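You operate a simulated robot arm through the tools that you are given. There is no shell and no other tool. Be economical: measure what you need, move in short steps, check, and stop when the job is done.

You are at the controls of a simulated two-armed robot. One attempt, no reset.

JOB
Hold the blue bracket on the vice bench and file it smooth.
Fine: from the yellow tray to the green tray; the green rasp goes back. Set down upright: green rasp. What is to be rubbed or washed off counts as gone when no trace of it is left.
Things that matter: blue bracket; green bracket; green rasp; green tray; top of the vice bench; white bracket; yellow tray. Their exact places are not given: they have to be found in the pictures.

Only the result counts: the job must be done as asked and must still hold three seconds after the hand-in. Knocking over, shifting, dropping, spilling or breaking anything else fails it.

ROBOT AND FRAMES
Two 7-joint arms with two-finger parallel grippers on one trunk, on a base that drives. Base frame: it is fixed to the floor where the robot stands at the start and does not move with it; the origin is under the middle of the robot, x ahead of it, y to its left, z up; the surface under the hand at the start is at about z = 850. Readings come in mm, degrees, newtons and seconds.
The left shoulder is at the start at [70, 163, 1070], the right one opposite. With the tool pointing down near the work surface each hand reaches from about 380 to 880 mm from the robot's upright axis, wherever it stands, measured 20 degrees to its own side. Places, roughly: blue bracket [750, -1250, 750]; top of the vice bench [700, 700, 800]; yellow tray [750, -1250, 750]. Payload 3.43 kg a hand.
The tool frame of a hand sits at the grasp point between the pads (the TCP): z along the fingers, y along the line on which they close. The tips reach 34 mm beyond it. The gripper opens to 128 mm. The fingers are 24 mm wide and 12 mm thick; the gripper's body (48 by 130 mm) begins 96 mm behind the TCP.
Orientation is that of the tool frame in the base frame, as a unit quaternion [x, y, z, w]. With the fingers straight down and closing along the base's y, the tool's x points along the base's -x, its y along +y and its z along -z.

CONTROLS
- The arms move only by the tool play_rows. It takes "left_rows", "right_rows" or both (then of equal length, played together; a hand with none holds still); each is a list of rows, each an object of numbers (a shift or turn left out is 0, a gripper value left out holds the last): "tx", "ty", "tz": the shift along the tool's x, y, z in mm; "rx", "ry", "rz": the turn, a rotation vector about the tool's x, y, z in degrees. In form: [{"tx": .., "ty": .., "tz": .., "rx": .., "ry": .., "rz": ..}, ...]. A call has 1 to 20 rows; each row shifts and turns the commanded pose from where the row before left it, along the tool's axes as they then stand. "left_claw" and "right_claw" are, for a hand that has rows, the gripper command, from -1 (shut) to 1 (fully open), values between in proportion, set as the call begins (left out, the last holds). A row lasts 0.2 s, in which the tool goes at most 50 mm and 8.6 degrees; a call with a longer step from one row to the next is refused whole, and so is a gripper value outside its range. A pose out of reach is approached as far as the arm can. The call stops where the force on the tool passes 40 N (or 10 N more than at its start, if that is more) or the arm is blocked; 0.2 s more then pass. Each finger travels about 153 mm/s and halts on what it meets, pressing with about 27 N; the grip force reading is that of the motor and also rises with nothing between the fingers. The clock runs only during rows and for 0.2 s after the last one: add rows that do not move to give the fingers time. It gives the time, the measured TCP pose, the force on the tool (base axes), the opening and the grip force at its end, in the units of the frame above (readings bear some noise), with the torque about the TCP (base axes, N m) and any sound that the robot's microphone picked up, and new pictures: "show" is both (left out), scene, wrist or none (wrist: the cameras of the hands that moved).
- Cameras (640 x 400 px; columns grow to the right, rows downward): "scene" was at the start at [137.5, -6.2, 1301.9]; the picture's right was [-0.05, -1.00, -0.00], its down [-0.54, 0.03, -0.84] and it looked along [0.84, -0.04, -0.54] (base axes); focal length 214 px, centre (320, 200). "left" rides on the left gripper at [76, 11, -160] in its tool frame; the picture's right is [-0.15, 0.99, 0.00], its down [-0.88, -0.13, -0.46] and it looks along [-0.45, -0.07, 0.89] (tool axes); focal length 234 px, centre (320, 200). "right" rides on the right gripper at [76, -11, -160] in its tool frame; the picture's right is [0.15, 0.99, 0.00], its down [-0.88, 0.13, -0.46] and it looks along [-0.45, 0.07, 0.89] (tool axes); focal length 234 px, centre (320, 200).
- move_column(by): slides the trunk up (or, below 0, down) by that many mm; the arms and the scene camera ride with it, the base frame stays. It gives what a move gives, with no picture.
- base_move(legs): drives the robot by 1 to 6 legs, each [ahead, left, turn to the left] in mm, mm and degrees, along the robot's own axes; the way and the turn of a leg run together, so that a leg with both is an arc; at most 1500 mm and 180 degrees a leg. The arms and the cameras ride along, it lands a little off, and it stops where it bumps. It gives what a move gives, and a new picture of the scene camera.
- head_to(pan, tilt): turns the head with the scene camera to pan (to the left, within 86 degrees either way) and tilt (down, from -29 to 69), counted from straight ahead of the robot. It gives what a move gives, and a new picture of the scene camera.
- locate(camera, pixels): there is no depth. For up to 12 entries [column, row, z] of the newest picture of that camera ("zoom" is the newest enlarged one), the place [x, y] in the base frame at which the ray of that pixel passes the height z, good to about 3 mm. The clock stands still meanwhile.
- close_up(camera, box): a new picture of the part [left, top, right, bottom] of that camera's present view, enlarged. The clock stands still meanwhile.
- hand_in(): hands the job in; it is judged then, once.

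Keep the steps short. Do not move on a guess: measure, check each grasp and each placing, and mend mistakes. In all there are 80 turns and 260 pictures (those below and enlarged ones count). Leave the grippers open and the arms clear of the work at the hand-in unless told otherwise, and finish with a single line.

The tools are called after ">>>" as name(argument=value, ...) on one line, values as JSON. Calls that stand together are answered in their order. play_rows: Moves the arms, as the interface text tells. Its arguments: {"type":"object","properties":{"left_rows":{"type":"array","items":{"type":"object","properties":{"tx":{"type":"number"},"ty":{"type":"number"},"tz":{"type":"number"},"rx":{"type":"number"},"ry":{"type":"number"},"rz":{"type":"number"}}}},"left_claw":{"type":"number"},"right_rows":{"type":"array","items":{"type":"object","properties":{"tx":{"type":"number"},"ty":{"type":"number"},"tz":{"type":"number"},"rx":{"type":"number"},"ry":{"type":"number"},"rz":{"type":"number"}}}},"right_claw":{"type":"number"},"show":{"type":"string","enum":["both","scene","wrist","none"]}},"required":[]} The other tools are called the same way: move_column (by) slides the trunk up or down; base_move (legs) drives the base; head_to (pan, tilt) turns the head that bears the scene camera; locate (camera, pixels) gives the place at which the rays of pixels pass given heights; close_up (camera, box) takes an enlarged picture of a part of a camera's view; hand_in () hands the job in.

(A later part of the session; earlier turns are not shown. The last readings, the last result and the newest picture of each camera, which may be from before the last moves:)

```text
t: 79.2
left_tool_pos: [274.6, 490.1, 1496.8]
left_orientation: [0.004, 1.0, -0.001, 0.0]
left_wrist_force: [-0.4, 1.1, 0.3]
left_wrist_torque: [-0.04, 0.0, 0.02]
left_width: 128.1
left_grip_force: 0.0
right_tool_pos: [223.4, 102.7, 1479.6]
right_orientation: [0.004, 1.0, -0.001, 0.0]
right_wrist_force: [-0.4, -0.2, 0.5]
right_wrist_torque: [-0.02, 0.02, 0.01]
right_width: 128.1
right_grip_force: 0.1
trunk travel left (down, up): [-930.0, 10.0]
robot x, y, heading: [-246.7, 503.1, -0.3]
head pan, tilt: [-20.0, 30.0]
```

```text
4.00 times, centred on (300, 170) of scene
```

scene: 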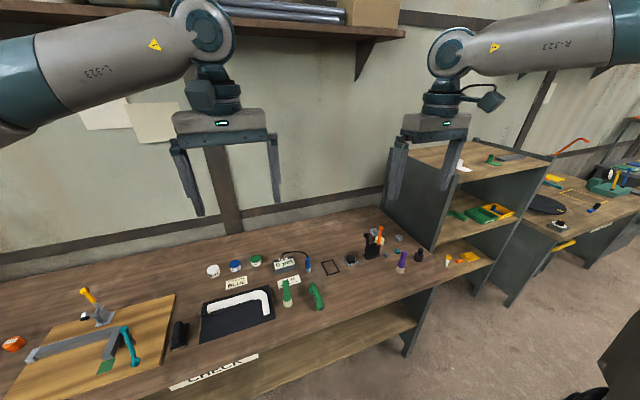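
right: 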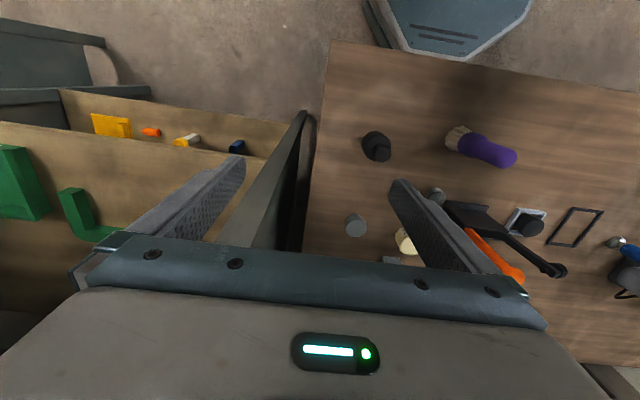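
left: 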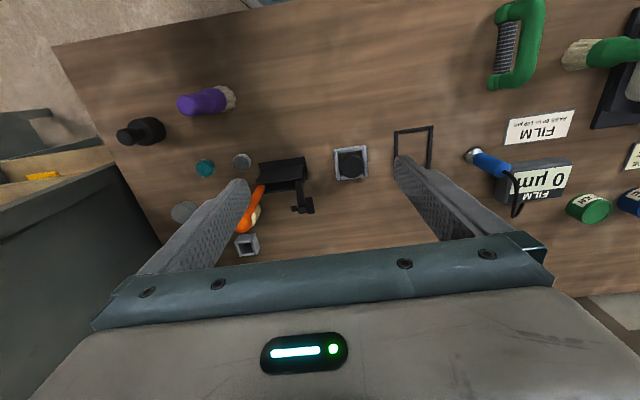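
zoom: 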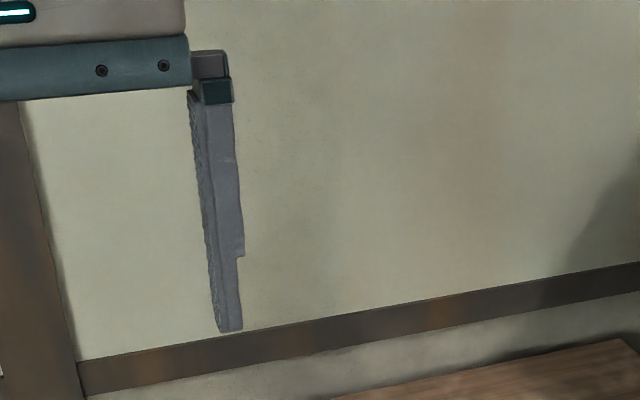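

>>> move_column(by=-390)

>>> move_column(by=-150)

>>> head_to(pan=-20, tilt=25)

>>> close_up(camera="scene", box=[240, 160, 400, 260])

```text
t: 82.9
left_tool_pos: [276.7, 489.1, 1105.8]
left_orientation: [0.003, 1.0, -0.001, 0.0]
left_wrist_force: [0.4, 0.0, 0.2]
left_wrist_torque: [-0.04, 0.0, -0.01]
left_width: 128.1
left_grip_force: 0.1
right_tool_pos: [222.1, 101.9, 1089.7]
right_orientation: [0.005, 1.0, 0.0, 0.0]
right_wrist_force: [-0.5, -0.4, 0.8]
right_wrist_torque: [0.02, -0.03, 0.03]
right_width: 128.1
right_grip_force: 0.2
trunk travel left (down, up): [-540.0, 400.0]
robot x, y, heading: [-249.3, 501.5, -0.6]
head pan, tilt: [-20.0, 30.0]
```

```text
t: 84.7
left_tool_pos: [276.3, 489.3, 956.7]
left_orientation: [0.003, 1.0, -0.001, 0.0]
left_wrist_force: [-0.9, 0.3, -0.1]
left_wrist_torque: [0.04, -0.02, 0.02]
left_width: 128.1
left_grip_force: 0.0
right_tool_pos: [223.1, 102.7, 939.1]
right_orientation: [0.004, 1.0, 0.0, 0.0]
right_wrist_force: [0.7, 0.1, 0.0]
right_wrist_torque: [0.03, -0.01, 0.02]
right_width: 128.0
right_grip_force: 0.0
trunk travel left (down, up): [-390.0, 550.0]
robot x, y, heading: [-246.5, 503.3, -0.6]
head pan, tilt: [-20.0, 30.0]
```

```text
t: 85.3
left_tool_pos: [275.7, 489.3, 955.5]
left_orientation: [0.004, 1.0, 0.001, 0.0]
left_wrist_force: [0.5, -0.1, -0.7]
left_wrist_torque: [0.02, -0.02, -0.02]
left_width: 127.9
left_grip_force: 0.1
right_tool_pos: [222.5, 101.7, 938.4]
right_orientation: [0.004, 1.0, 0.0, -0.001]
right_wrist_force: [-0.1, -0.4, 0.5]
right_wrist_torque: [0.01, 0.0, 0.02]
right_width: 128.3
right_grip_force: 0.0
trunk travel left (down, up): [-390.0, 550.0]
robot x, y, heading: [-245.1, 499.9, -0.2]
head pan, tilt: [-20.0, 25.0]
```

scene: 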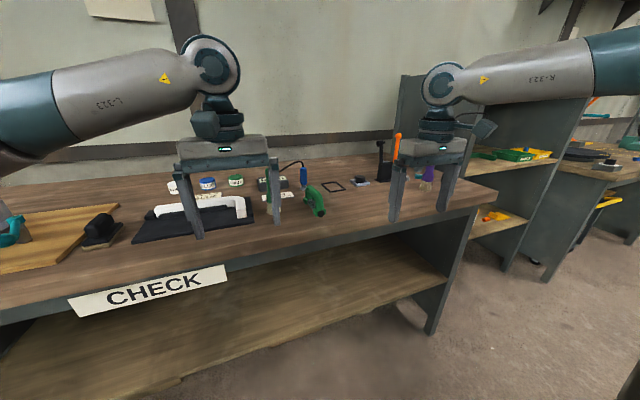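

```text
4.00 times, centred on (320, 210) of scene
```

zoom: 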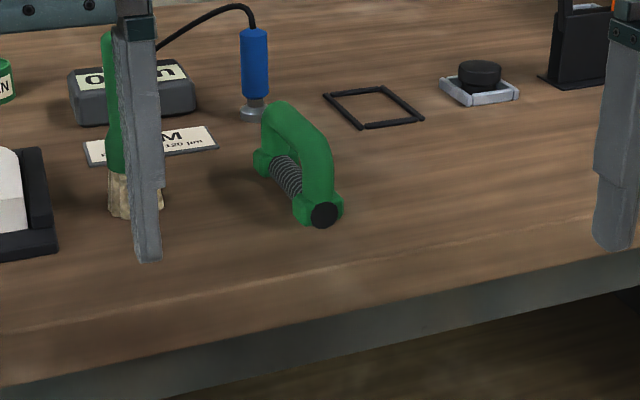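

The green D-handle with a ribbed file drum, standing on its ends, is the best rasp candidate. Now the bracket: drive in front of the rack.

>>> base_move(legs=[[0, -1440, 0.3], [100, 0, 0]])

>>> head_to(pan=-12, tilt=25)

>>> close_up(camera="scene", box=[260, 150, 420, 250])

```text
t: 93.1
left_tool_pos: [349.0, -939.1, 954.5]
left_orientation: [0.012, 1.0, 0.0, 0.001]
left_wrist_force: [0.6, -0.8, -0.2]
left_wrist_torque: [0.01, 0.06, 0.04]
left_width: 127.7
left_grip_force: 0.0
right_tool_pos: [289.8, -1326.7, 937.7]
right_orientation: [0.014, 1.0, 0.0, 0.0]
right_wrist_force: [0.4, -0.8, 0.0]
right_wrist_torque: [-0.01, 0.02, -0.01]
right_width: 127.8
right_grip_force: 0.0
trunk travel left (down, up): [-390.0, 550.0]
robot x, y, heading: [-172.8, -916.7, -1.7]
head pan, tilt: [-20.0, 25.0]
```

scene: 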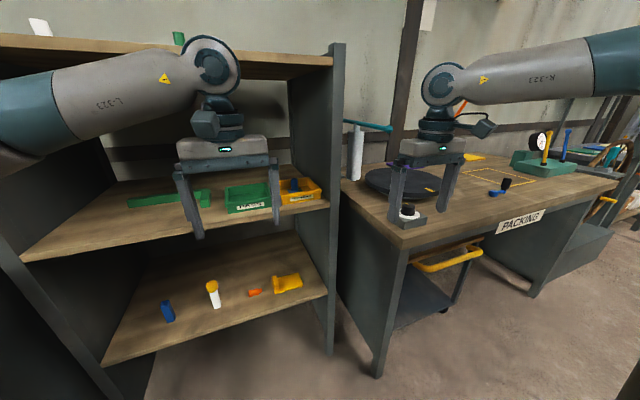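

```text
t: 93.8
left_tool_pos: [349.1, -939.6, 955.1]
left_orientation: [0.012, 1.0, 0.0, 0.0]
left_wrist_force: [-0.2, 0.2, -1.0]
left_wrist_torque: [0.0, -0.03, 0.0]
left_width: 128.1
left_grip_force: 0.0
right_tool_pos: [288.2, -1326.6, 939.7]
right_orientation: [0.013, 1.0, 0.0, 0.001]
right_wrist_force: [0.1, -0.2, 0.3]
right_wrist_torque: [0.04, 0.0, 0.03]
right_width: 127.8
right_grip_force: 0.0
trunk travel left (down, up): [-390.0, 550.0]
robot x, y, heading: [-175.4, -916.3, -1.3]
head pan, tilt: [-12.0, 25.0]
```

scene: 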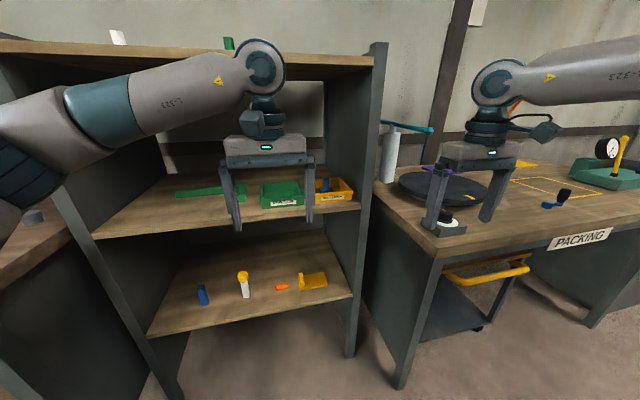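

```text
4.00 times, centred on (340, 200) of scene
```

zoom: 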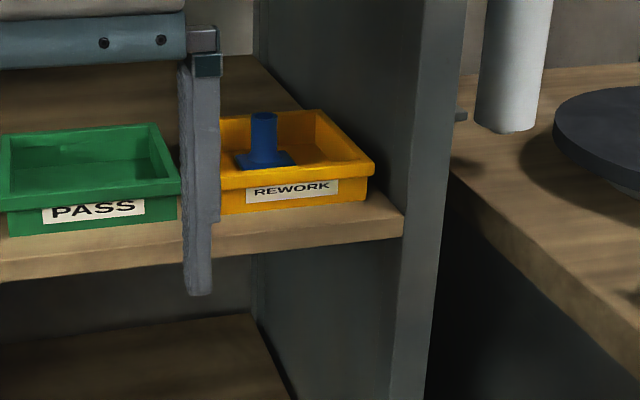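

>>> locate(camera="zoom", pixels=[[402, 215, 720], [402, 215, 740], [402, 215, 760], [402, 215, 780], [263, 120, 830], [263, 120, 850], [263, 165, 775], [221, 215, 760], [372, 190, 760], [176, 232, 760]])

>>> close_up(camera="right", box=[0, 0, 640, 400])

>>> close_up(camera="scene", box=[310, 170, 358, 200])

```text
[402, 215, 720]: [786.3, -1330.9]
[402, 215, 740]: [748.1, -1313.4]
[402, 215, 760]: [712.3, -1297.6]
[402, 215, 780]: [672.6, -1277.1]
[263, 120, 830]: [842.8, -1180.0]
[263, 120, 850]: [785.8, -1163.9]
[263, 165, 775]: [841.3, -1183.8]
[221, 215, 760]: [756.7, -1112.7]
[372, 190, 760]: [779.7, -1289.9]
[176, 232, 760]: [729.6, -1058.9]
```

```text
1.00 times, centred on (320, 200) of right (not enlarged: the box is as wide or as high as the picture)
```

zoom: 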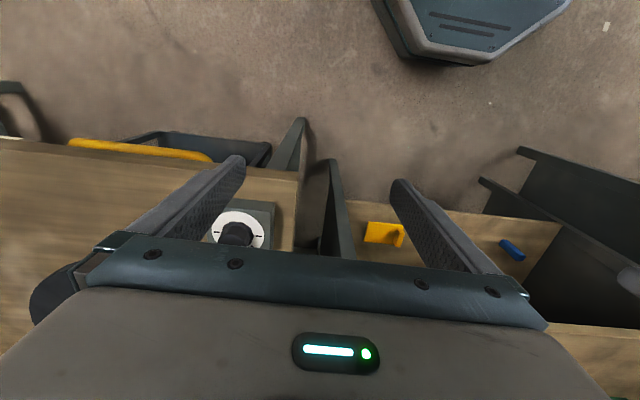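

```text
13.33 times, centred on (334, 185) of scene
```

zoom: 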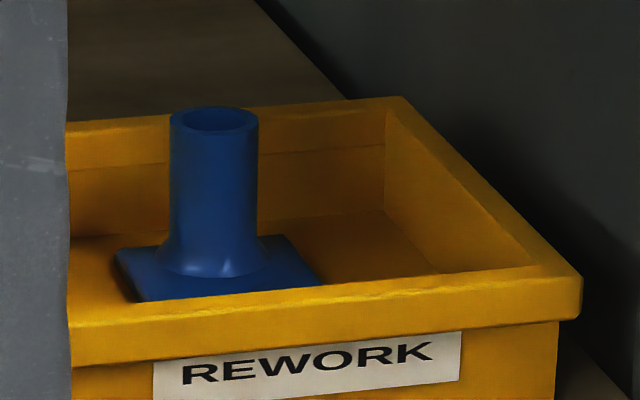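

Two-view heights are uncertain; I raise the trunk by 250 and measure the same points again.

>>> move_column(by=250)

>>> close_up(camera="scene", box=[260, 220, 420, 320])

```text
t: 96.4
left_tool_pos: [348.9, -939.3, 1205.0]
left_orientation: [0.012, 1.0, 0.001, -0.001]
left_wrist_force: [1.0, 0.2, -0.2]
left_wrist_torque: [0.01, -0.01, -0.02]
left_width: 128.2
left_grip_force: 0.1
right_tool_pos: [288.9, -1326.2, 1189.0]
right_orientation: [0.013, 1.0, 0.0, 0.0]
right_wrist_force: [-0.1, 0.7, -0.2]
right_wrist_torque: [0.01, -0.02, 0.0]
right_width: 127.8
right_grip_force: 0.0
trunk travel left (down, up): [-640.0, 300.0]
robot x, y, heading: [-172.1, -912.9, -1.5]
head pan, tilt: [-12.0, 25.0]
```

```text
4.00 times, centred on (340, 270) of scene
```

zoom: 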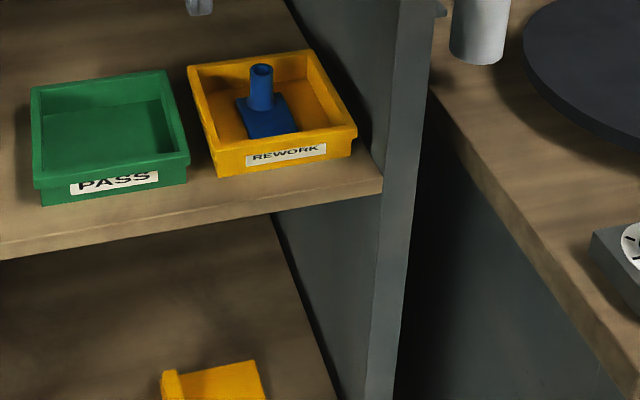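

>>> locate(camera="zoom", pixels=[[383, 180, 760], [383, 180, 780], [383, 180, 800], [383, 180, 820], [383, 180, 840], [262, 68, 830], [262, 68, 850], [262, 68, 870], [262, 68, 890], [268, 120, 780], [268, 120, 800], [268, 120, 820]])

```text
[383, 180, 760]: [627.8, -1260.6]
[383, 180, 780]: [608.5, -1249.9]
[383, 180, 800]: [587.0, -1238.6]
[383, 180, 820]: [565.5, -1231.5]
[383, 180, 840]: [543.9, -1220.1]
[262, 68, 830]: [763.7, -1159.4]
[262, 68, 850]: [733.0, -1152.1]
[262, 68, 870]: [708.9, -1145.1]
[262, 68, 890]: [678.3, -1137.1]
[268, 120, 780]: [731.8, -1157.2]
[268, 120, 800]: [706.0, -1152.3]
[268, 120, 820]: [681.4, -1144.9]
```

Triangulation: shelf top ≈850, front edge x≈530, tube top ≈(671,−1138,895). I will lower the trunk 150, pull the left hand back/left, tilt the right hand 45° forward and bring it toward y.

>>> move_column(by=-150)

>>> play_rows(left_rows=[{"tx": 25, "ty": 33}, {"tx": 25, "ty": 33}, {"tx": 25, "ty": 33}, {"tx": 25, "ty": 33}, {"tx": 25, "ty": 33}, {"tx": 25, "ty": 33}], right_rows=[{"ty": 45, "ry": -7.5}, {"ty": 45, "ry": -7.5}, {"ty": 45, "ry": -7.5}, {"ty": 45, "ry": -7.5}, {"ty": 45, "ry": -7.5}, {"ty": 45, "ry": -7.5}], show="scene")

```text
t: 98.2
left_tool_pos: [348.7, -939.2, 1054.7]
left_orientation: [0.012, 1.0, -0.001, -0.001]
left_wrist_force: [0.1, 1.3, 0.8]
left_wrist_torque: [-0.04, 0.01, -0.02]
left_width: 127.9
left_grip_force: 0.0
right_tool_pos: [288.7, -1326.5, 1039.8]
right_orientation: [0.013, 1.0, 0.0, 0.0]
right_wrist_force: [0.6, -0.6, -0.6]
right_wrist_torque: [0.01, -0.02, -0.01]
right_width: 128.0
right_grip_force: 0.0
trunk travel left (down, up): [-490.0, 450.0]
robot x, y, heading: [-177.3, -916.7, -1.6]
head pan, tilt: [-12.0, 25.0]
```

```text
t: 99.6
left_tool_pos: [203.4, -736.2, 1054.9]
left_orientation: [0.012, 1.0, -0.001, -0.001]
left_wrist_force: [-0.1, 0.0, -0.4]
left_wrist_torque: [-0.02, 0.02, -0.01]
left_width: 127.7
left_grip_force: 0.0
right_tool_pos: [298.3, -1056.3, 1042.2]
right_orientation: [0.013, 0.924, -0.006, 0.383]
right_wrist_force: [0.1, 0.2, 0.5]
right_wrist_torque: [-0.04, 0.02, -0.03]
right_width: 128.0
right_grip_force: 0.0
trunk travel left (down, up): [-490.0, 450.0]
robot x, y, heading: [-173.4, -915.2, -1.5]
head pan, tilt: [-12.0, 25.0]
```

scene: 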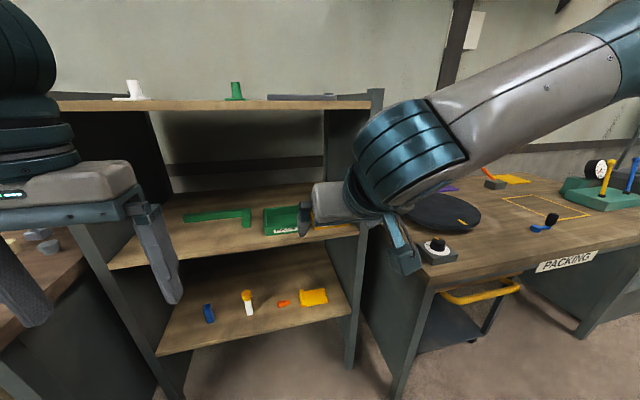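

>>> base_move(legs=[[165, -90, 1.5]])

>>> close_up(camera="right", box=[0, 0, 640, 400])

```text
t: 101.1
left_tool_pos: [365.0, -819.7, 1055.2]
left_orientation: [0.0, 1.0, 0.0, 0.0]
left_wrist_force: [0.4, 0.2, 0.0]
left_wrist_torque: [-0.03, 0.02, -0.02]
left_width: 127.9
left_grip_force: 0.2
right_tool_pos: [468.1, -1138.4, 1043.1]
right_orientation: [0.0, 0.924, 0.0, 0.382]
right_wrist_force: [0.4, 0.1, -0.3]
right_wrist_torque: [0.0, 0.04, 0.0]
right_width: 128.1
right_grip_force: 0.1
trunk travel left (down, up): [-490.0, 450.0]
robot x, y, heading: [-7.7, -1007.6, 0.1]
head pan, tilt: [-12.0, 25.0]
```

scene: 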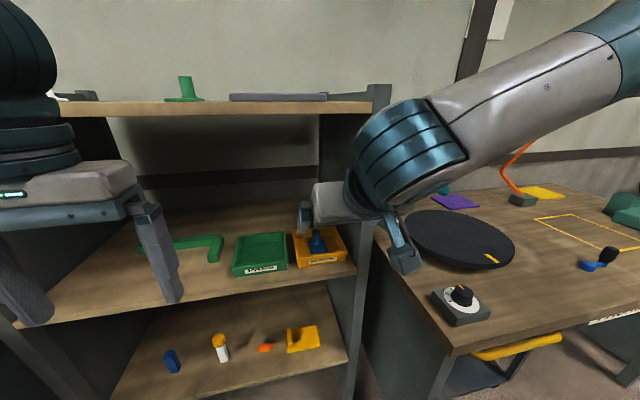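

```text
1.00 times, centred on (320, 200) of right (not enlarged: the box is as wide or as high as the picture)
```

zoom: 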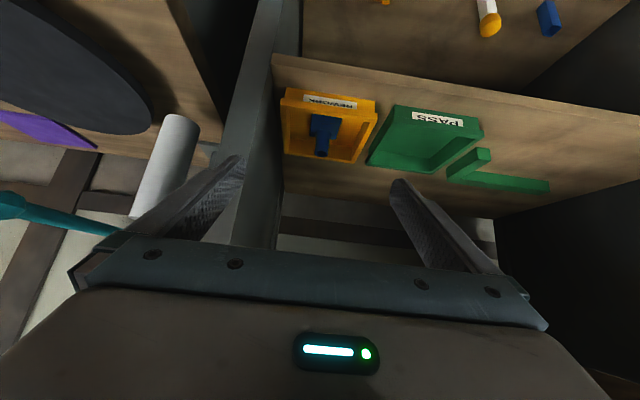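

>>> close_up(camera="right", box=[270, 75, 398, 175])

>>> close_up(camera="scene", box=[280, 210, 376, 270])

>>> locate(camera="right", pixels=[[282, 55, 850], [375, 99, 890], [280, 90, 890], [321, 153, 880], [321, 153, 900], [321, 153, 920], [325, 127, 860]])

>>> locate(camera="scene", pixels=[[315, 232, 880], [315, 232, 900], [315, 232, 920], [318, 250, 860], [357, 266, 850], [374, 98, 1240]])

```text
4.00 times, centred on (334, 125) of right
```

zoom: 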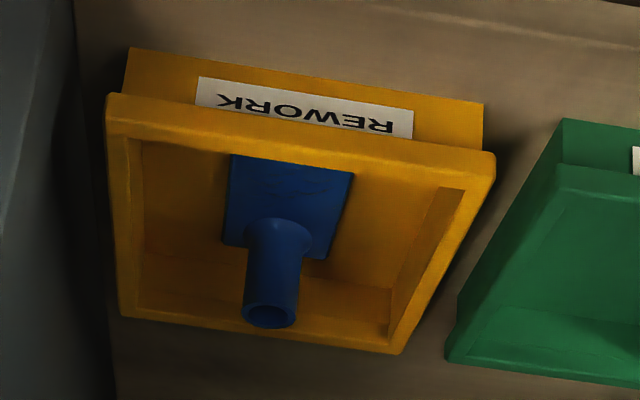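

```text
6.67 times, centred on (328, 240) of scene
```

zoom: 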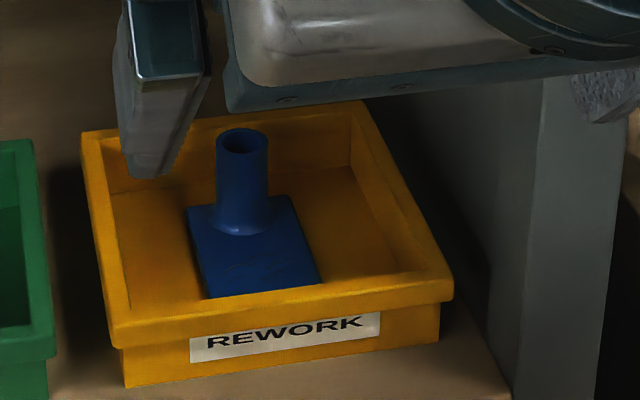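

```text
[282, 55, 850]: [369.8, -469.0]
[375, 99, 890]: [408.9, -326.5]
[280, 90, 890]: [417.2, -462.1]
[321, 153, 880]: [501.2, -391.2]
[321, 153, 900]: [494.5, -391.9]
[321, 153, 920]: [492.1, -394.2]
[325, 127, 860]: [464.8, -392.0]
```

```text
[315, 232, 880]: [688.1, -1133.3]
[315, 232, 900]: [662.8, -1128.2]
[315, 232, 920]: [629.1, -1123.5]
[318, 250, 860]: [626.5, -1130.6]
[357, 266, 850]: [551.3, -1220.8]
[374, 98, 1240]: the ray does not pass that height
```

Marks show on the front part of the plate's top. Measuring on both zooms.

>>> locate(camera="zoom", pixels=[[243, 140, 880], [243, 140, 900], [243, 140, 920], [244, 215, 850], [244, 215, 870], [207, 297, 860], [322, 283, 860], [125, 386, 850], [438, 345, 850], [112, 345, 900], [452, 295, 900], [82, 133, 900]])

>>> close_up(camera="right", box=[270, 75, 398, 175])

>>> locate(camera="zoom", pixels=[[269, 316, 880], [269, 316, 900], [269, 316, 920], [278, 236, 850], [278, 236, 870], [232, 154, 860], [354, 172, 860], [125, 50, 850], [107, 95, 900], [495, 155, 900], [127, 314, 900], [399, 350, 900]])

```text
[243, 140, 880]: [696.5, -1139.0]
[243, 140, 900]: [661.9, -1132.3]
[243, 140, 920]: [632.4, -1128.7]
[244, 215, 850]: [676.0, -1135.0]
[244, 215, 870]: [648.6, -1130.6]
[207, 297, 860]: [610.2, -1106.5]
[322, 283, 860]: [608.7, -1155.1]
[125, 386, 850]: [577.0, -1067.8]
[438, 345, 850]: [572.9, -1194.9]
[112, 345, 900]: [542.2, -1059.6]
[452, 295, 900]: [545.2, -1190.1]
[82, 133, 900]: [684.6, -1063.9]
```

```text
4.00 times, centred on (334, 125) of right
```

zoom: 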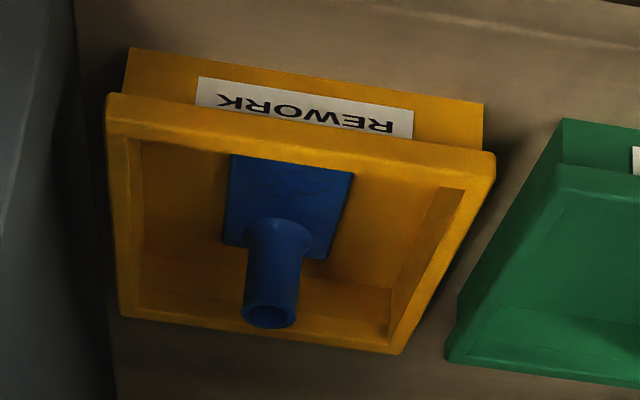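

```text
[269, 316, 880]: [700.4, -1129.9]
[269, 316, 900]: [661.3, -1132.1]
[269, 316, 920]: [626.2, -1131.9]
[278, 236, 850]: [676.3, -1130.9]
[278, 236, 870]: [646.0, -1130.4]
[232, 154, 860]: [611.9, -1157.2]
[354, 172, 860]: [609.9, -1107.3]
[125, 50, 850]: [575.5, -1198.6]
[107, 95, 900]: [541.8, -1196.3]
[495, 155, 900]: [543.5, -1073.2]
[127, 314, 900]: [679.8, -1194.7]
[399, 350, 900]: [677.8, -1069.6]
```

Tube axis ≈ (661.5, −1132), plate top ≈860, tube top ≈900, tray rim ≈880. I narrow the right gripper to ~56 mm and approach along the tilted axis, stopping 80 mm short.

>>> play_rows(right_claw=-0.12, right_rows=[{"tx": -6, "ty": 1}, {"tx": -7, "tz": 30, "ty": 1}, {"tx": -7, "tz": 30, "ty": 1}, {"tx": -7, "tz": 30, "ty": 1}, {"tz": 30, "ty": 1}, {"tz": 30, "ty": 1}, {}], show="both")

>>> close_up(camera="right", box=[200, 75, 440, 225])

```text
t: 102.7
left_tool_pos: [363.0, -820.9, 1054.8]
left_orientation: [-0.001, 1.0, -0.001, 0.0]
left_wrist_force: [-0.3, 0.7, -0.7]
left_wrist_torque: [-0.02, 0.0, 0.0]
left_width: 128.1
left_grip_force: 0.1
right_tool_pos: [593.1, -1131.0, 957.4]
right_orientation: [0.0, 0.924, 0.001, 0.384]
right_wrist_force: [0.0, 0.6, 0.3]
right_wrist_torque: [-0.01, 0.02, 0.01]
right_width: 56.4
right_grip_force: 0.1
trunk travel left (down, up): [-490.0, 450.0]
robot x, y, heading: [-6.2, -1008.9, 0.0]
head pan, tilt: [-12.0, 25.0]
```

scene: 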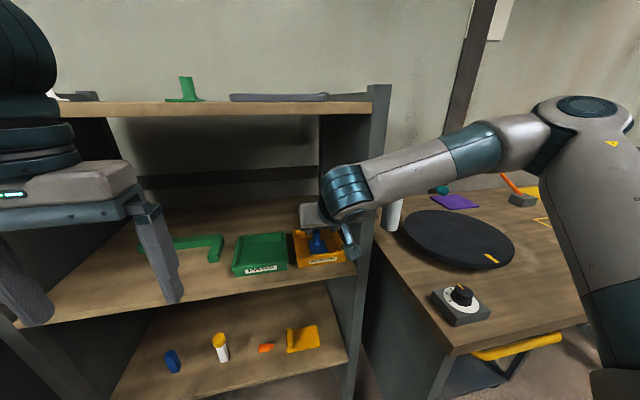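
right: 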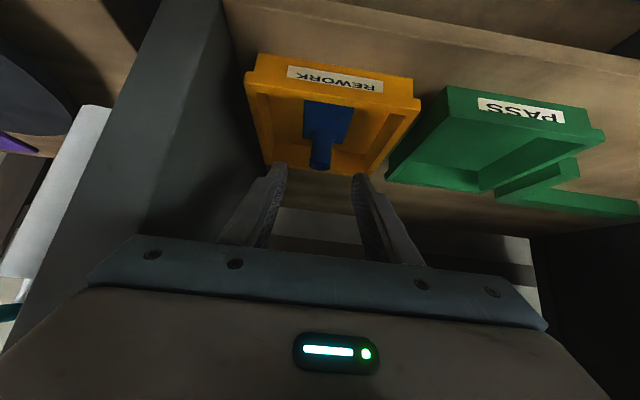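

```text
2.67 times, centred on (320, 150) of right
```

zoom: 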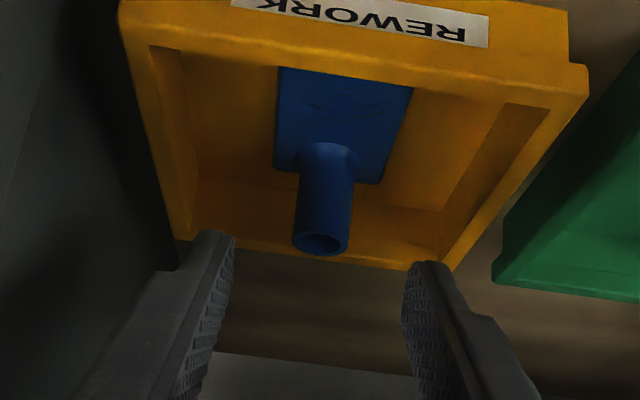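

>>> locate(camera="zoom", pixels=[[321, 243, 890], [321, 243, 900], [321, 243, 910], [321, 243, 920], [326, 165, 860], [279, 67, 855], [279, 67, 865], [412, 88, 860], [122, 5, 880]])

```text
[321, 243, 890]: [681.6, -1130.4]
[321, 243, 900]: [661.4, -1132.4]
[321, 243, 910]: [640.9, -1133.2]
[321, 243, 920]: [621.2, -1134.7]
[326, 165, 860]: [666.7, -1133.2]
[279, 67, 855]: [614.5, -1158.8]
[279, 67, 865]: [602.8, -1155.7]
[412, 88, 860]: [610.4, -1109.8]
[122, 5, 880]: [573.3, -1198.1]
```

Consistent: tube top at (661, −1132, 900). Advance 83 mm along the tool.

>>> play_rows(right_rows=[{"tz": 21, "tx": 1, "ty": -1}, {"tz": 21}, {"tz": 21}, {"tz": 20}, {}], show="wrist")

>>> close_up(camera="right", box=[200, 75, 440, 225])

```text
t: 103.9
left_tool_pos: [364.5, -820.9, 1055.9]
left_orientation: [-0.001, 1.0, -0.002, 0.0]
left_wrist_force: [-0.2, -0.4, -0.7]
left_wrist_torque: [0.0, 0.04, 0.03]
left_width: 128.3
left_grip_force: 0.2
right_tool_pos: [649.9, -1138.7, 897.8]
right_orientation: [0.0, 0.924, 0.001, 0.382]
right_wrist_force: [-0.2, -0.2, 0.6]
right_wrist_torque: [0.02, 0.01, -0.01]
right_width: 56.2
right_grip_force: 0.0
right hand out of reach, approached as far as the arm can: row 4
trunk travel left (down, up): [-490.0, 450.0]
robot x, y, heading: [-7.8, -1011.2, 0.2]
head pan, tilt: [-12.0, 25.0]
```

right: 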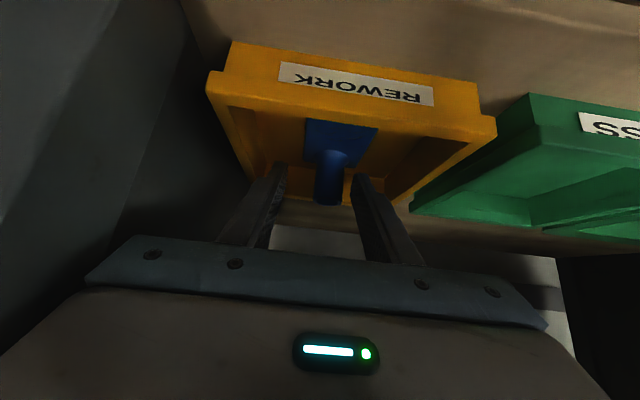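

```text
2.67 times, centred on (320, 150) of right
```

zoom: 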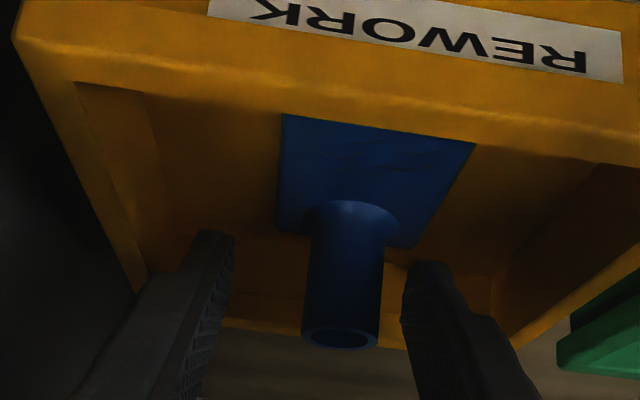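

At the edge of reach (y off by 7 mm). Back off, drive 60 mm nearer, and retry.

>>> play_rows(right_rows=[{"tz": -21}, {"tz": -21}, {"tz": -21}, {"tz": -20}], show="none")

>>> base_move(legs=[[60, 0, 0]])

>>> close_up(camera="right", box=[200, 75, 440, 225])

```text
t: 104.9
left_tool_pos: [363.5, -819.2, 1055.5]
left_orientation: [-0.001, 1.0, 0.0, 0.001]
left_wrist_force: [0.2, -0.6, -0.1]
left_wrist_torque: [-0.01, 0.0, -0.03]
left_width: 128.0
left_grip_force: 0.1
right_tool_pos: [588.9, -1138.0, 956.3]
right_orientation: [0.0, 0.923, 0.0, 0.384]
right_wrist_force: [0.2, 0.3, 0.3]
right_wrist_torque: [0.0, 0.04, 0.02]
right_width: 56.4
right_grip_force: 0.0
trunk travel left (down, up): [-490.0, 450.0]
robot x, y, heading: [-5.5, -1009.4, 0.3]
head pan, tilt: [-12.0, 25.0]
```

```text
t: 105.9
left_tool_pos: [425.6, -820.5, 1054.5]
left_orientation: [-0.001, 1.0, -0.001, -0.001]
left_wrist_force: [-0.3, -0.4, 0.7]
left_wrist_torque: [-0.01, 0.07, 0.01]
left_width: 128.0
left_grip_force: 0.1
right_tool_pos: [651.5, -1137.4, 955.1]
right_orientation: [-0.001, 0.924, 0.0, 0.382]
right_wrist_force: [0.8, 0.3, -0.9]
right_wrist_torque: [0.03, 0.01, 0.02]
right_width: 55.8
right_grip_force: 0.0
trunk travel left (down, up): [-490.0, 450.0]
robot x, y, heading: [55.4, -1010.7, -0.1]
head pan, tilt: [-12.0, 25.0]
```

scene: 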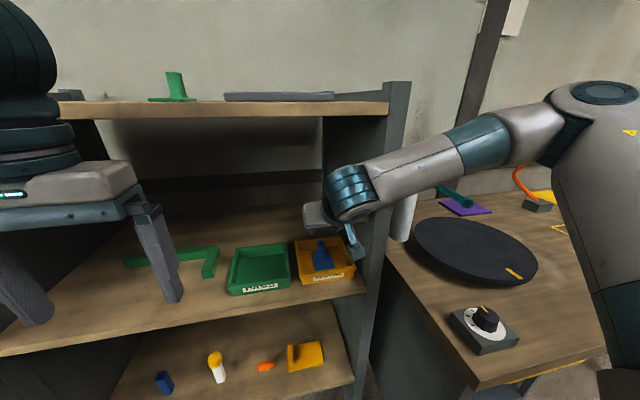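

```text
2.67 times, centred on (320, 150) of right
```

zoom: 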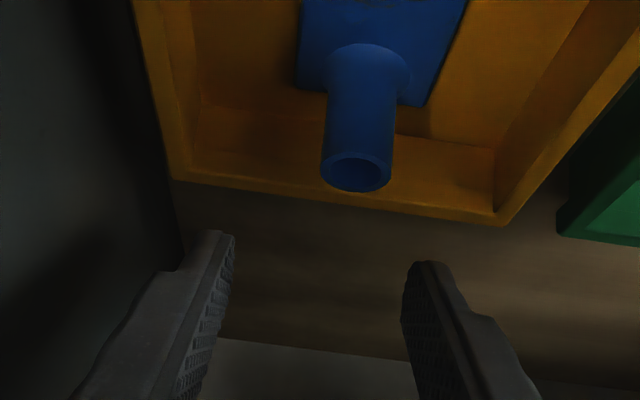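

Now straight down 57 mm and +6 in y.

>>> play_rows(right_rows=[{"ty": 6, "tx": 5, "tz": 5}, {"tx": 12, "tz": 12}, {"tx": 12, "tz": 12}, {"tx": 11, "tz": 11}, {}], show="none")

>>> close_up(camera="right", box=[200, 75, 440, 225])

```text
t: 107.1
left_tool_pos: [422.7, -820.7, 1055.2]
left_orientation: [-0.001, 1.0, -0.001, -0.001]
left_wrist_force: [-1.2, 0.0, -0.4]
left_wrist_torque: [-0.02, -0.03, 0.02]
left_width: 127.8
left_grip_force: 0.0
right_tool_pos: [651.5, -1131.0, 900.6]
right_orientation: [-0.001, 0.924, 0.001, 0.383]
right_wrist_force: [-0.3, -0.3, 0.1]
right_wrist_torque: [-0.01, -0.01, -0.02]
right_width: 56.2
right_grip_force: 0.1
trunk travel left (down, up): [-490.0, 450.0]
robot x, y, heading: [52.4, -1008.2, 0.0]
head pan, tilt: [-12.0, 25.0]
```

```text
2.67 times, centred on (320, 150) of right
```

zoom: 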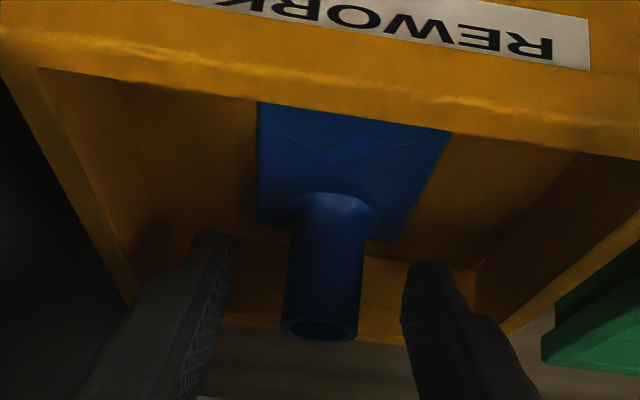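

Centred. Close the gripper.

>>> play_rows(right_claw=-1, right_rows=[{}, {}, {}, {}], show="none")

>>> play_rows(right_rows=[{"tx": -7, "tz": -7}, {"tx": -14, "tz": -14}, {"tx": -14, "tz": -14}, {"tx": -14, "tz": -14}, {}], show="both")

>>> close_up(camera="right", box=[200, 75, 440, 225])

```text
t: 108.1
left_tool_pos: [424.4, -820.2, 1055.6]
left_orientation: [0.0, 1.0, -0.001, 0.0]
left_wrist_force: [0.4, 0.2, 0.1]
left_wrist_torque: [0.02, 0.02, 0.02]
left_width: 128.2
left_grip_force: 0.0
right_tool_pos: [650.4, -1130.6, 899.9]
right_orientation: [-0.001, 0.924, 0.0, 0.383]
right_wrist_force: [-0.3, 0.2, 0.1]
right_wrist_torque: [0.02, -0.02, -0.02]
right_width: 22.2
right_grip_force: 27.6
trunk travel left (down, up): [-490.0, 450.0]
robot x, y, heading: [54.7, -1010.0, 0.2]
head pan, tilt: [-12.0, 25.0]
```

```text
t: 109.3
left_tool_pos: [424.8, -820.7, 1055.0]
left_orientation: [-0.001, 1.0, 0.0, 0.0]
left_wrist_force: [-0.4, 0.1, -0.2]
left_wrist_torque: [0.04, -0.02, -0.01]
left_width: 128.0
left_grip_force: 0.0
right_tool_pos: [650.4, -1131.7, 970.0]
right_orientation: [0.0, 0.924, 0.0, 0.383]
right_wrist_force: [0.0, -0.5, -0.5]
right_wrist_torque: [-0.04, -0.01, 0.03]
right_width: 0.0
right_grip_force: 27.1
trunk travel left (down, up): [-490.0, 450.0]
robot x, y, heading: [51.0, -1009.0, 0.2]
head pan, tilt: [-12.0, 25.0]
```

scene: 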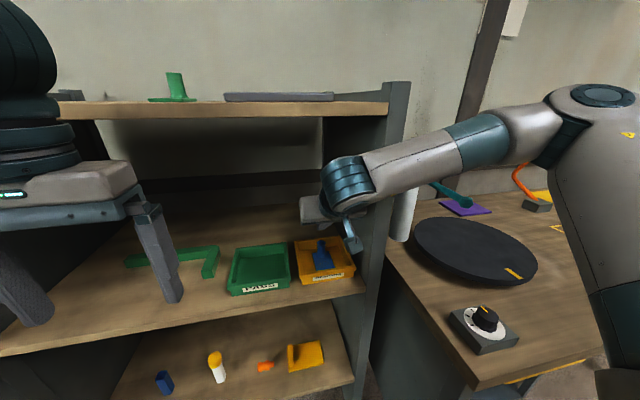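
right: 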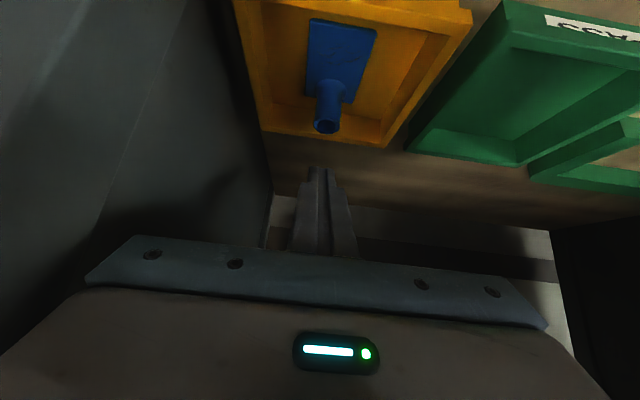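

```text
2.67 times, centred on (320, 150) of right
```

zoom: 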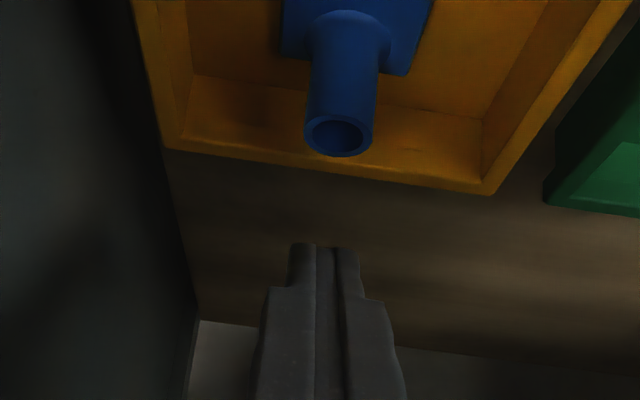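

It slipped off at lift; the bracket still stands in place. Retry slightly deeper (TCP z≈895), and check the grip before lifting.

>>> play_rows(right_claw=-0.12, right_rows=[{}, {"tx": 13, "tz": 13}, {"tx": 13, "tz": 13}, {"tx": 13, "tz": 13}, {"tx": 9, "tz": 12}, {"tx": 5, "tz": 5}, {}], show="none")

>>> close_up(camera="right", box=[200, 75, 440, 225])

>>> play_rows(right_claw=-1, right_rows=[{}, {}, {}, {}, {}], show="none")

>>> close_up(camera="right", box=[200, 75, 440, 225])

```text
t: 110.9
left_tool_pos: [423.2, -820.2, 1056.1]
left_orientation: [-0.001, 1.0, 0.0, 0.0]
left_wrist_force: [-0.2, 0.3, -0.2]
left_wrist_torque: [0.0, 0.0, -0.02]
left_width: 127.9
left_grip_force: 0.1
right_tool_pos: [653.2, -1131.1, 893.5]
right_orientation: [-0.001, 0.924, 0.001, 0.383]
right_wrist_force: [-0.3, -0.1, 0.1]
right_wrist_torque: [-0.02, -0.03, 0.04]
right_width: 56.3
right_grip_force: 0.0
trunk travel left (down, up): [-490.0, 450.0]
robot x, y, heading: [56.4, -1009.2, 0.1]
head pan, tilt: [-12.0, 25.0]
```

```text
2.67 times, centred on (320, 150) of right
```

zoom: 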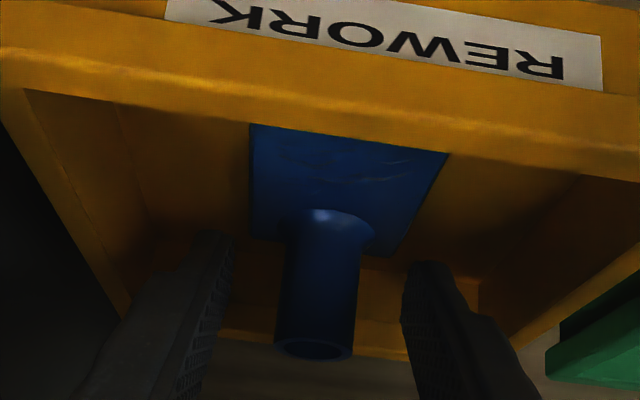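

```text
t: 112.1
left_tool_pos: [423.9, -819.5, 1056.2]
left_orientation: [-0.002, 1.0, 0.0, 0.001]
left_wrist_force: [0.0, -0.1, 0.5]
left_wrist_torque: [0.0, 0.03, 0.01]
left_width: 128.0
left_grip_force: 0.1
right_tool_pos: [652.0, -1131.5, 893.5]
right_orientation: [-0.002, 0.924, 0.002, 0.384]
right_wrist_force: [0.7, 0.9, 0.1]
right_wrist_torque: [-0.02, 0.04, 0.0]
right_width: 21.9
right_grip_force: 26.7
trunk travel left (down, up): [-490.0, 450.0]
robot x, y, heading: [56.6, -1013.2, 0.1]
head pan, tilt: [-12.0, 25.0]
```

```text
2.67 times, centred on (320, 150) of right
```

zoom: 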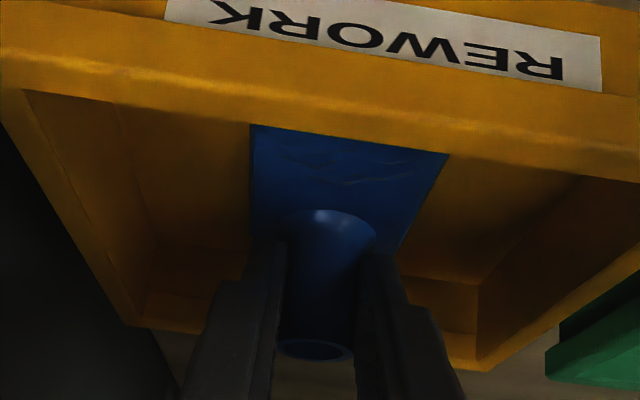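

The tube is well between the pads. Lift gently by 25 mm and check.

>>> play_rows(right_rows=[{"tx": -2, "tz": -2}, {"tx": -3, "tz": -3}, {"tx": -4, "tz": -4}, {"tx": -4, "tz": -4}, {"tx": -4, "tz": -4}, {}], show="none")

>>> close_up(camera="right", box=[200, 75, 440, 225])

```text
t: 113.5
left_tool_pos: [424.1, -819.9, 1056.3]
left_orientation: [0.0, 1.0, -0.001, 0.0]
left_wrist_force: [-0.5, 0.0, 0.1]
left_wrist_torque: [-0.01, 0.01, -0.01]
left_width: 128.1
left_grip_force: 0.1
right_tool_pos: [651.8, -1131.7, 916.5]
right_orientation: [-0.001, 0.924, 0.001, 0.383]
right_wrist_force: [-0.1, -0.5, -0.5]
right_wrist_torque: [0.01, -0.01, -0.01]
right_width: 22.1
right_grip_force: 26.8
trunk travel left (down, up): [-490.0, 450.0]
robot x, y, heading: [48.8, -1010.7, -0.1]
head pan, tilt: [-12.0, 25.0]
```

```text
2.67 times, centred on (320, 150) of right
```

zoom: 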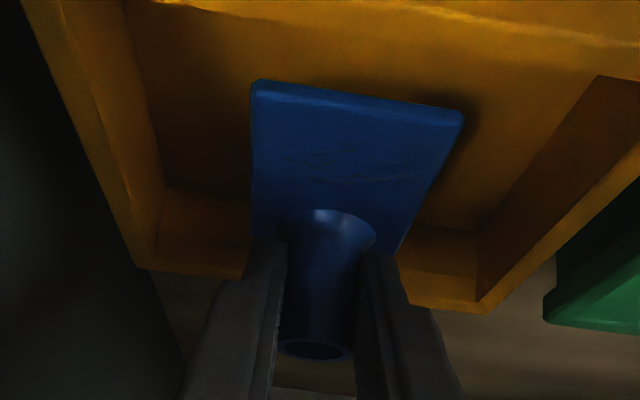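

Held. Lift another 55 mm, then pull out by driving back.

>>> play_rows(right_rows=[{"tx": -6, "tz": -6}, {"tx": -8, "tz": -8}, {"tx": -8, "tz": -8}, {"tx": -8, "tz": -8}, {"tx": -8, "tz": -8}, {"tx": -4, "tz": -4}, {}], show="none")

>>> base_move(legs=[[-330, 0, 0]])

>>> close_up(camera="right", box=[200, 75, 440, 225])

```text
t: 115.1
left_tool_pos: [423.4, -819.3, 1055.6]
left_orientation: [-0.001, 1.0, -0.001, 0.0]
left_wrist_force: [-0.6, 0.5, -1.4]
left_wrist_torque: [-0.03, -0.01, 0.03]
left_width: 128.1
left_grip_force: 0.0
right_tool_pos: [652.5, -1131.5, 975.3]
right_orientation: [-0.001, 0.924, 0.001, 0.383]
right_wrist_force: [-0.5, 0.5, -1.6]
right_wrist_torque: [0.03, -0.04, -0.03]
right_width: 21.9
right_grip_force: 27.1
trunk travel left (down, up): [-490.0, 450.0]
robot x, y, heading: [53.6, -1014.5, 0.2]
head pan, tilt: [-12.0, 25.0]
```

```text
t: 117.3
left_tool_pos: [91.8, -821.2, 1056.2]
left_orientation: [0.0, 1.0, 0.0, 0.0]
left_wrist_force: [-0.4, 0.0, 0.6]
left_wrist_torque: [0.02, -0.02, 0.0]
left_width: 128.0
left_grip_force: 0.0
right_tool_pos: [319.5, -1132.5, 975.5]
right_orientation: [0.0, 0.924, 0.0, 0.382]
right_wrist_force: [-0.1, -0.6, -1.1]
right_wrist_torque: [0.01, -0.02, 0.06]
right_width: 21.7
right_grip_force: 26.8
trunk travel left (down, up): [-490.0, 450.0]
robot x, y, heading: [-279.6, -1010.7, -0.4]
head pan, tilt: [-12.0, 25.0]
```

scene: 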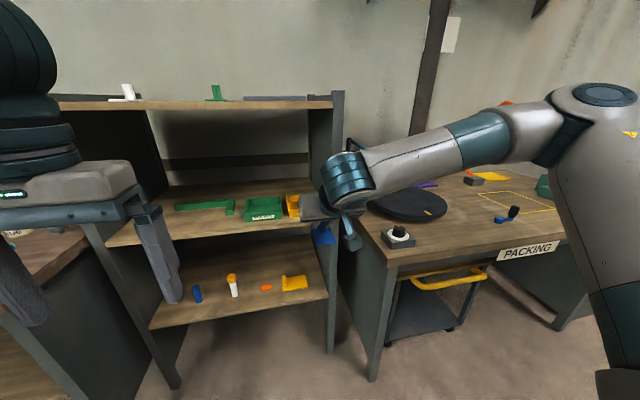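

```text
2.67 times, centred on (320, 150) of right
```

zoom: 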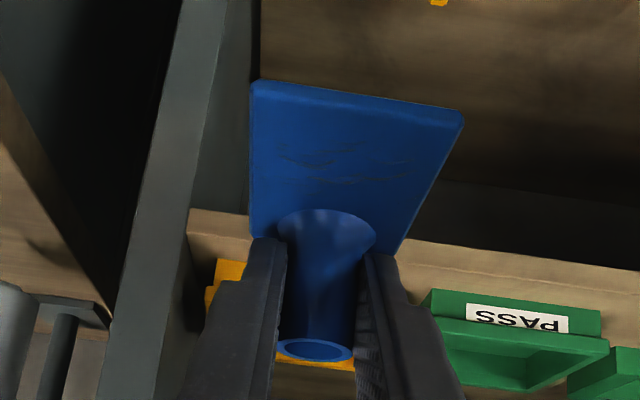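

Bracket securely held (mass ~0.1 kg); file marks lie on the plate beside the tube. Now I yaw the hand +90° so the marks will face right, checking reach.

>>> play_rows(right_rows=[{"rx": -5.785, "rz": -5.785}, {"rx": -5.785, "rz": -5.785}, {"rx": -5.785, "rz": -5.785}, {"rx": -5.785, "rz": -5.785}, {"rx": -5.785, "rz": -5.785}, {"rx": -5.785, "rz": -5.785}, {"rx": -5.785, "rz": -5.785}, {"rx": -5.785, "rz": -5.785}, {"rx": -5.785, "rz": -5.785}, {"rx": -5.785, "rz": -5.785}, {"rx": -5.785, "rz": -5.785}, {}], show="scene")

```text
t: 119.9
left_tool_pos: [93.5, -821.8, 1054.1]
left_orientation: [0.0, 1.0, 0.0, 0.0]
left_wrist_force: [-0.6, 0.5, 0.1]
left_wrist_torque: [-0.01, 0.02, -0.01]
left_width: 127.8
left_grip_force: 0.0
right_tool_pos: [144.8, -984.0, 940.4]
right_orientation: [-0.646, 0.66, 0.263, 0.278]
right_wrist_force: [-0.3, -0.6, -1.6]
right_wrist_torque: [0.0, -0.03, 0.0]
right_width: 22.2
right_grip_force: 26.7
right hand out of reach, approached as far as the arm can: row 8, 9, 10, 11
trunk travel left (down, up): [-490.0, 450.0]
robot x, y, heading: [-275.6, -1009.1, -0.1]
head pan, tilt: [-12.0, 25.0]
```

scene: 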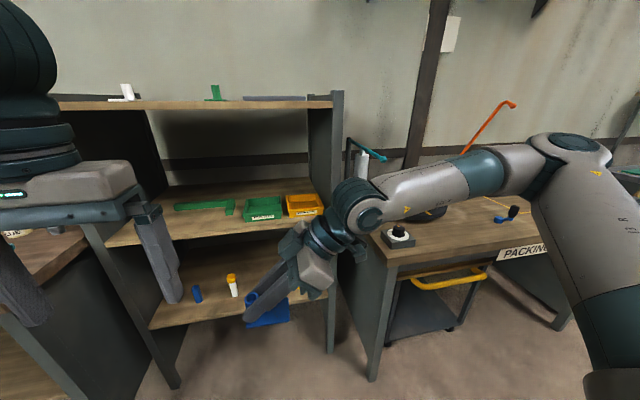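

Pose reached but pulled in to about (420, +25) relative to the robot; that is fine as a work pose. Raise 80 and drive to the bench, stopping short.

>>> move_column(by=80)

>>> base_move(legs=[[0, 1120, 0], [150, 0, 0]])

>>> head_to(pan=0, tilt=45)

```text
t: 121.0
left_tool_pos: [91.3, -820.4, 1135.0]
left_orientation: [0.0, 1.0, -0.001, 0.0]
left_wrist_force: [0.4, -0.7, -0.5]
left_wrist_torque: [-0.01, 0.0, 0.01]
left_width: 128.2
left_grip_force: 0.0
right_tool_pos: [144.8, -981.9, 1019.6]
right_orientation: [-0.647, 0.661, 0.263, 0.277]
right_wrist_force: [-0.2, 0.5, -1.1]
right_wrist_torque: [0.02, 0.01, 0.02]
right_width: 22.1
right_grip_force: 27.4
trunk travel left (down, up): [-570.0, 370.0]
robot x, y, heading: [-277.3, -1011.1, -0.3]
head pan, tilt: [-12.0, 25.0]
```

```text
t: 127.7
left_tool_pos: [227.2, 296.5, 1135.9]
left_orientation: [-0.012, 1.0, -0.001, 0.0]
left_wrist_force: [0.6, -0.4, 0.1]
left_wrist_torque: [0.05, 0.05, 0.03]
left_width: 127.8
left_grip_force: 0.0
right_tool_pos: [282.6, 136.2, 1019.9]
right_orientation: [0.654, -0.653, -0.266, -0.275]
right_wrist_force: [1.1, 0.1, -1.6]
right_wrist_torque: [0.02, 0.03, 0.02]
right_width: 22.2
right_grip_force: 26.8
trunk travel left (down, up): [-570.0, 370.0]
robot x, y, heading: [-137.7, 104.9, 1.4]
head pan, tilt: [-12.0, 25.0]
```

scene: 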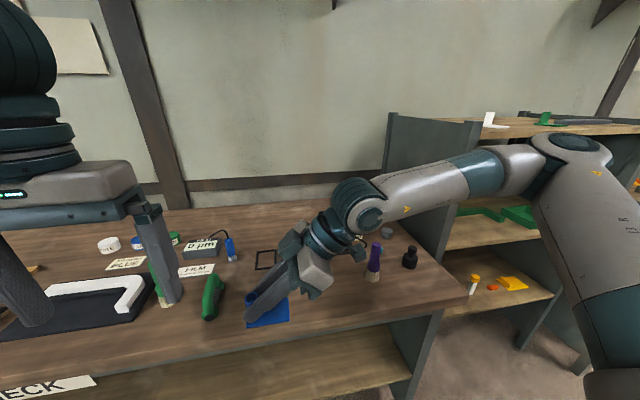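

```text
t: 128.5
left_tool_pos: [225.8, 297.6, 1135.1]
left_orientation: [-0.012, 1.0, -0.001, 0.001]
left_wrist_force: [0.0, 0.5, 0.0]
left_wrist_torque: [0.02, -0.01, 0.01]
left_width: 127.9
left_grip_force: 0.0
right_tool_pos: [282.8, 137.6, 1019.7]
right_orientation: [0.654, -0.653, -0.266, -0.274]
right_wrist_force: [-0.5, 0.4, -0.7]
right_wrist_torque: [0.0, -0.03, -0.04]
right_width: 22.0
right_grip_force: 26.9
trunk travel left (down, up): [-570.0, 370.0]
robot x, y, heading: [-144.9, 99.3, 1.4]
head pan, tilt: [0.0, 45.0]
```

scene: 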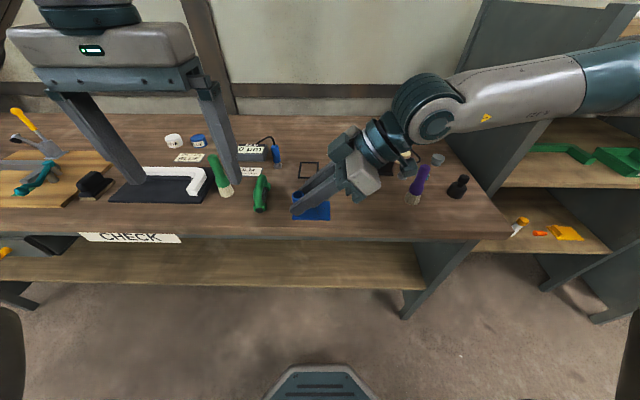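

>>> close_up(camera="scene", box=[210, 135, 370, 235])

>>> locate(camera="scene", pixels=[[260, 211, 850], [261, 178, 930], [260, 235, 850], [350, 239, 850], [299, 179, 850], [319, 163, 850], [413, 203, 850]])

```text
4.00 times, centred on (290, 185) of scene
```

zoom: 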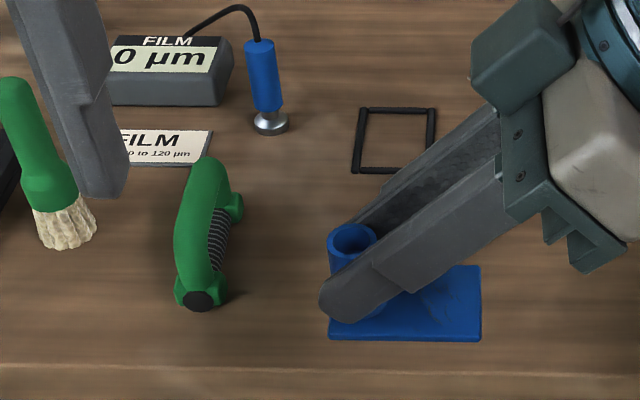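

```text
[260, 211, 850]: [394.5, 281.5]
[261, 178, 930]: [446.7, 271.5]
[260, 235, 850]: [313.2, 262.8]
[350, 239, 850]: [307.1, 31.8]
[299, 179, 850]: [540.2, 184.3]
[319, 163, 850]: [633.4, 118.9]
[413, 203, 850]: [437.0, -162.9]
```

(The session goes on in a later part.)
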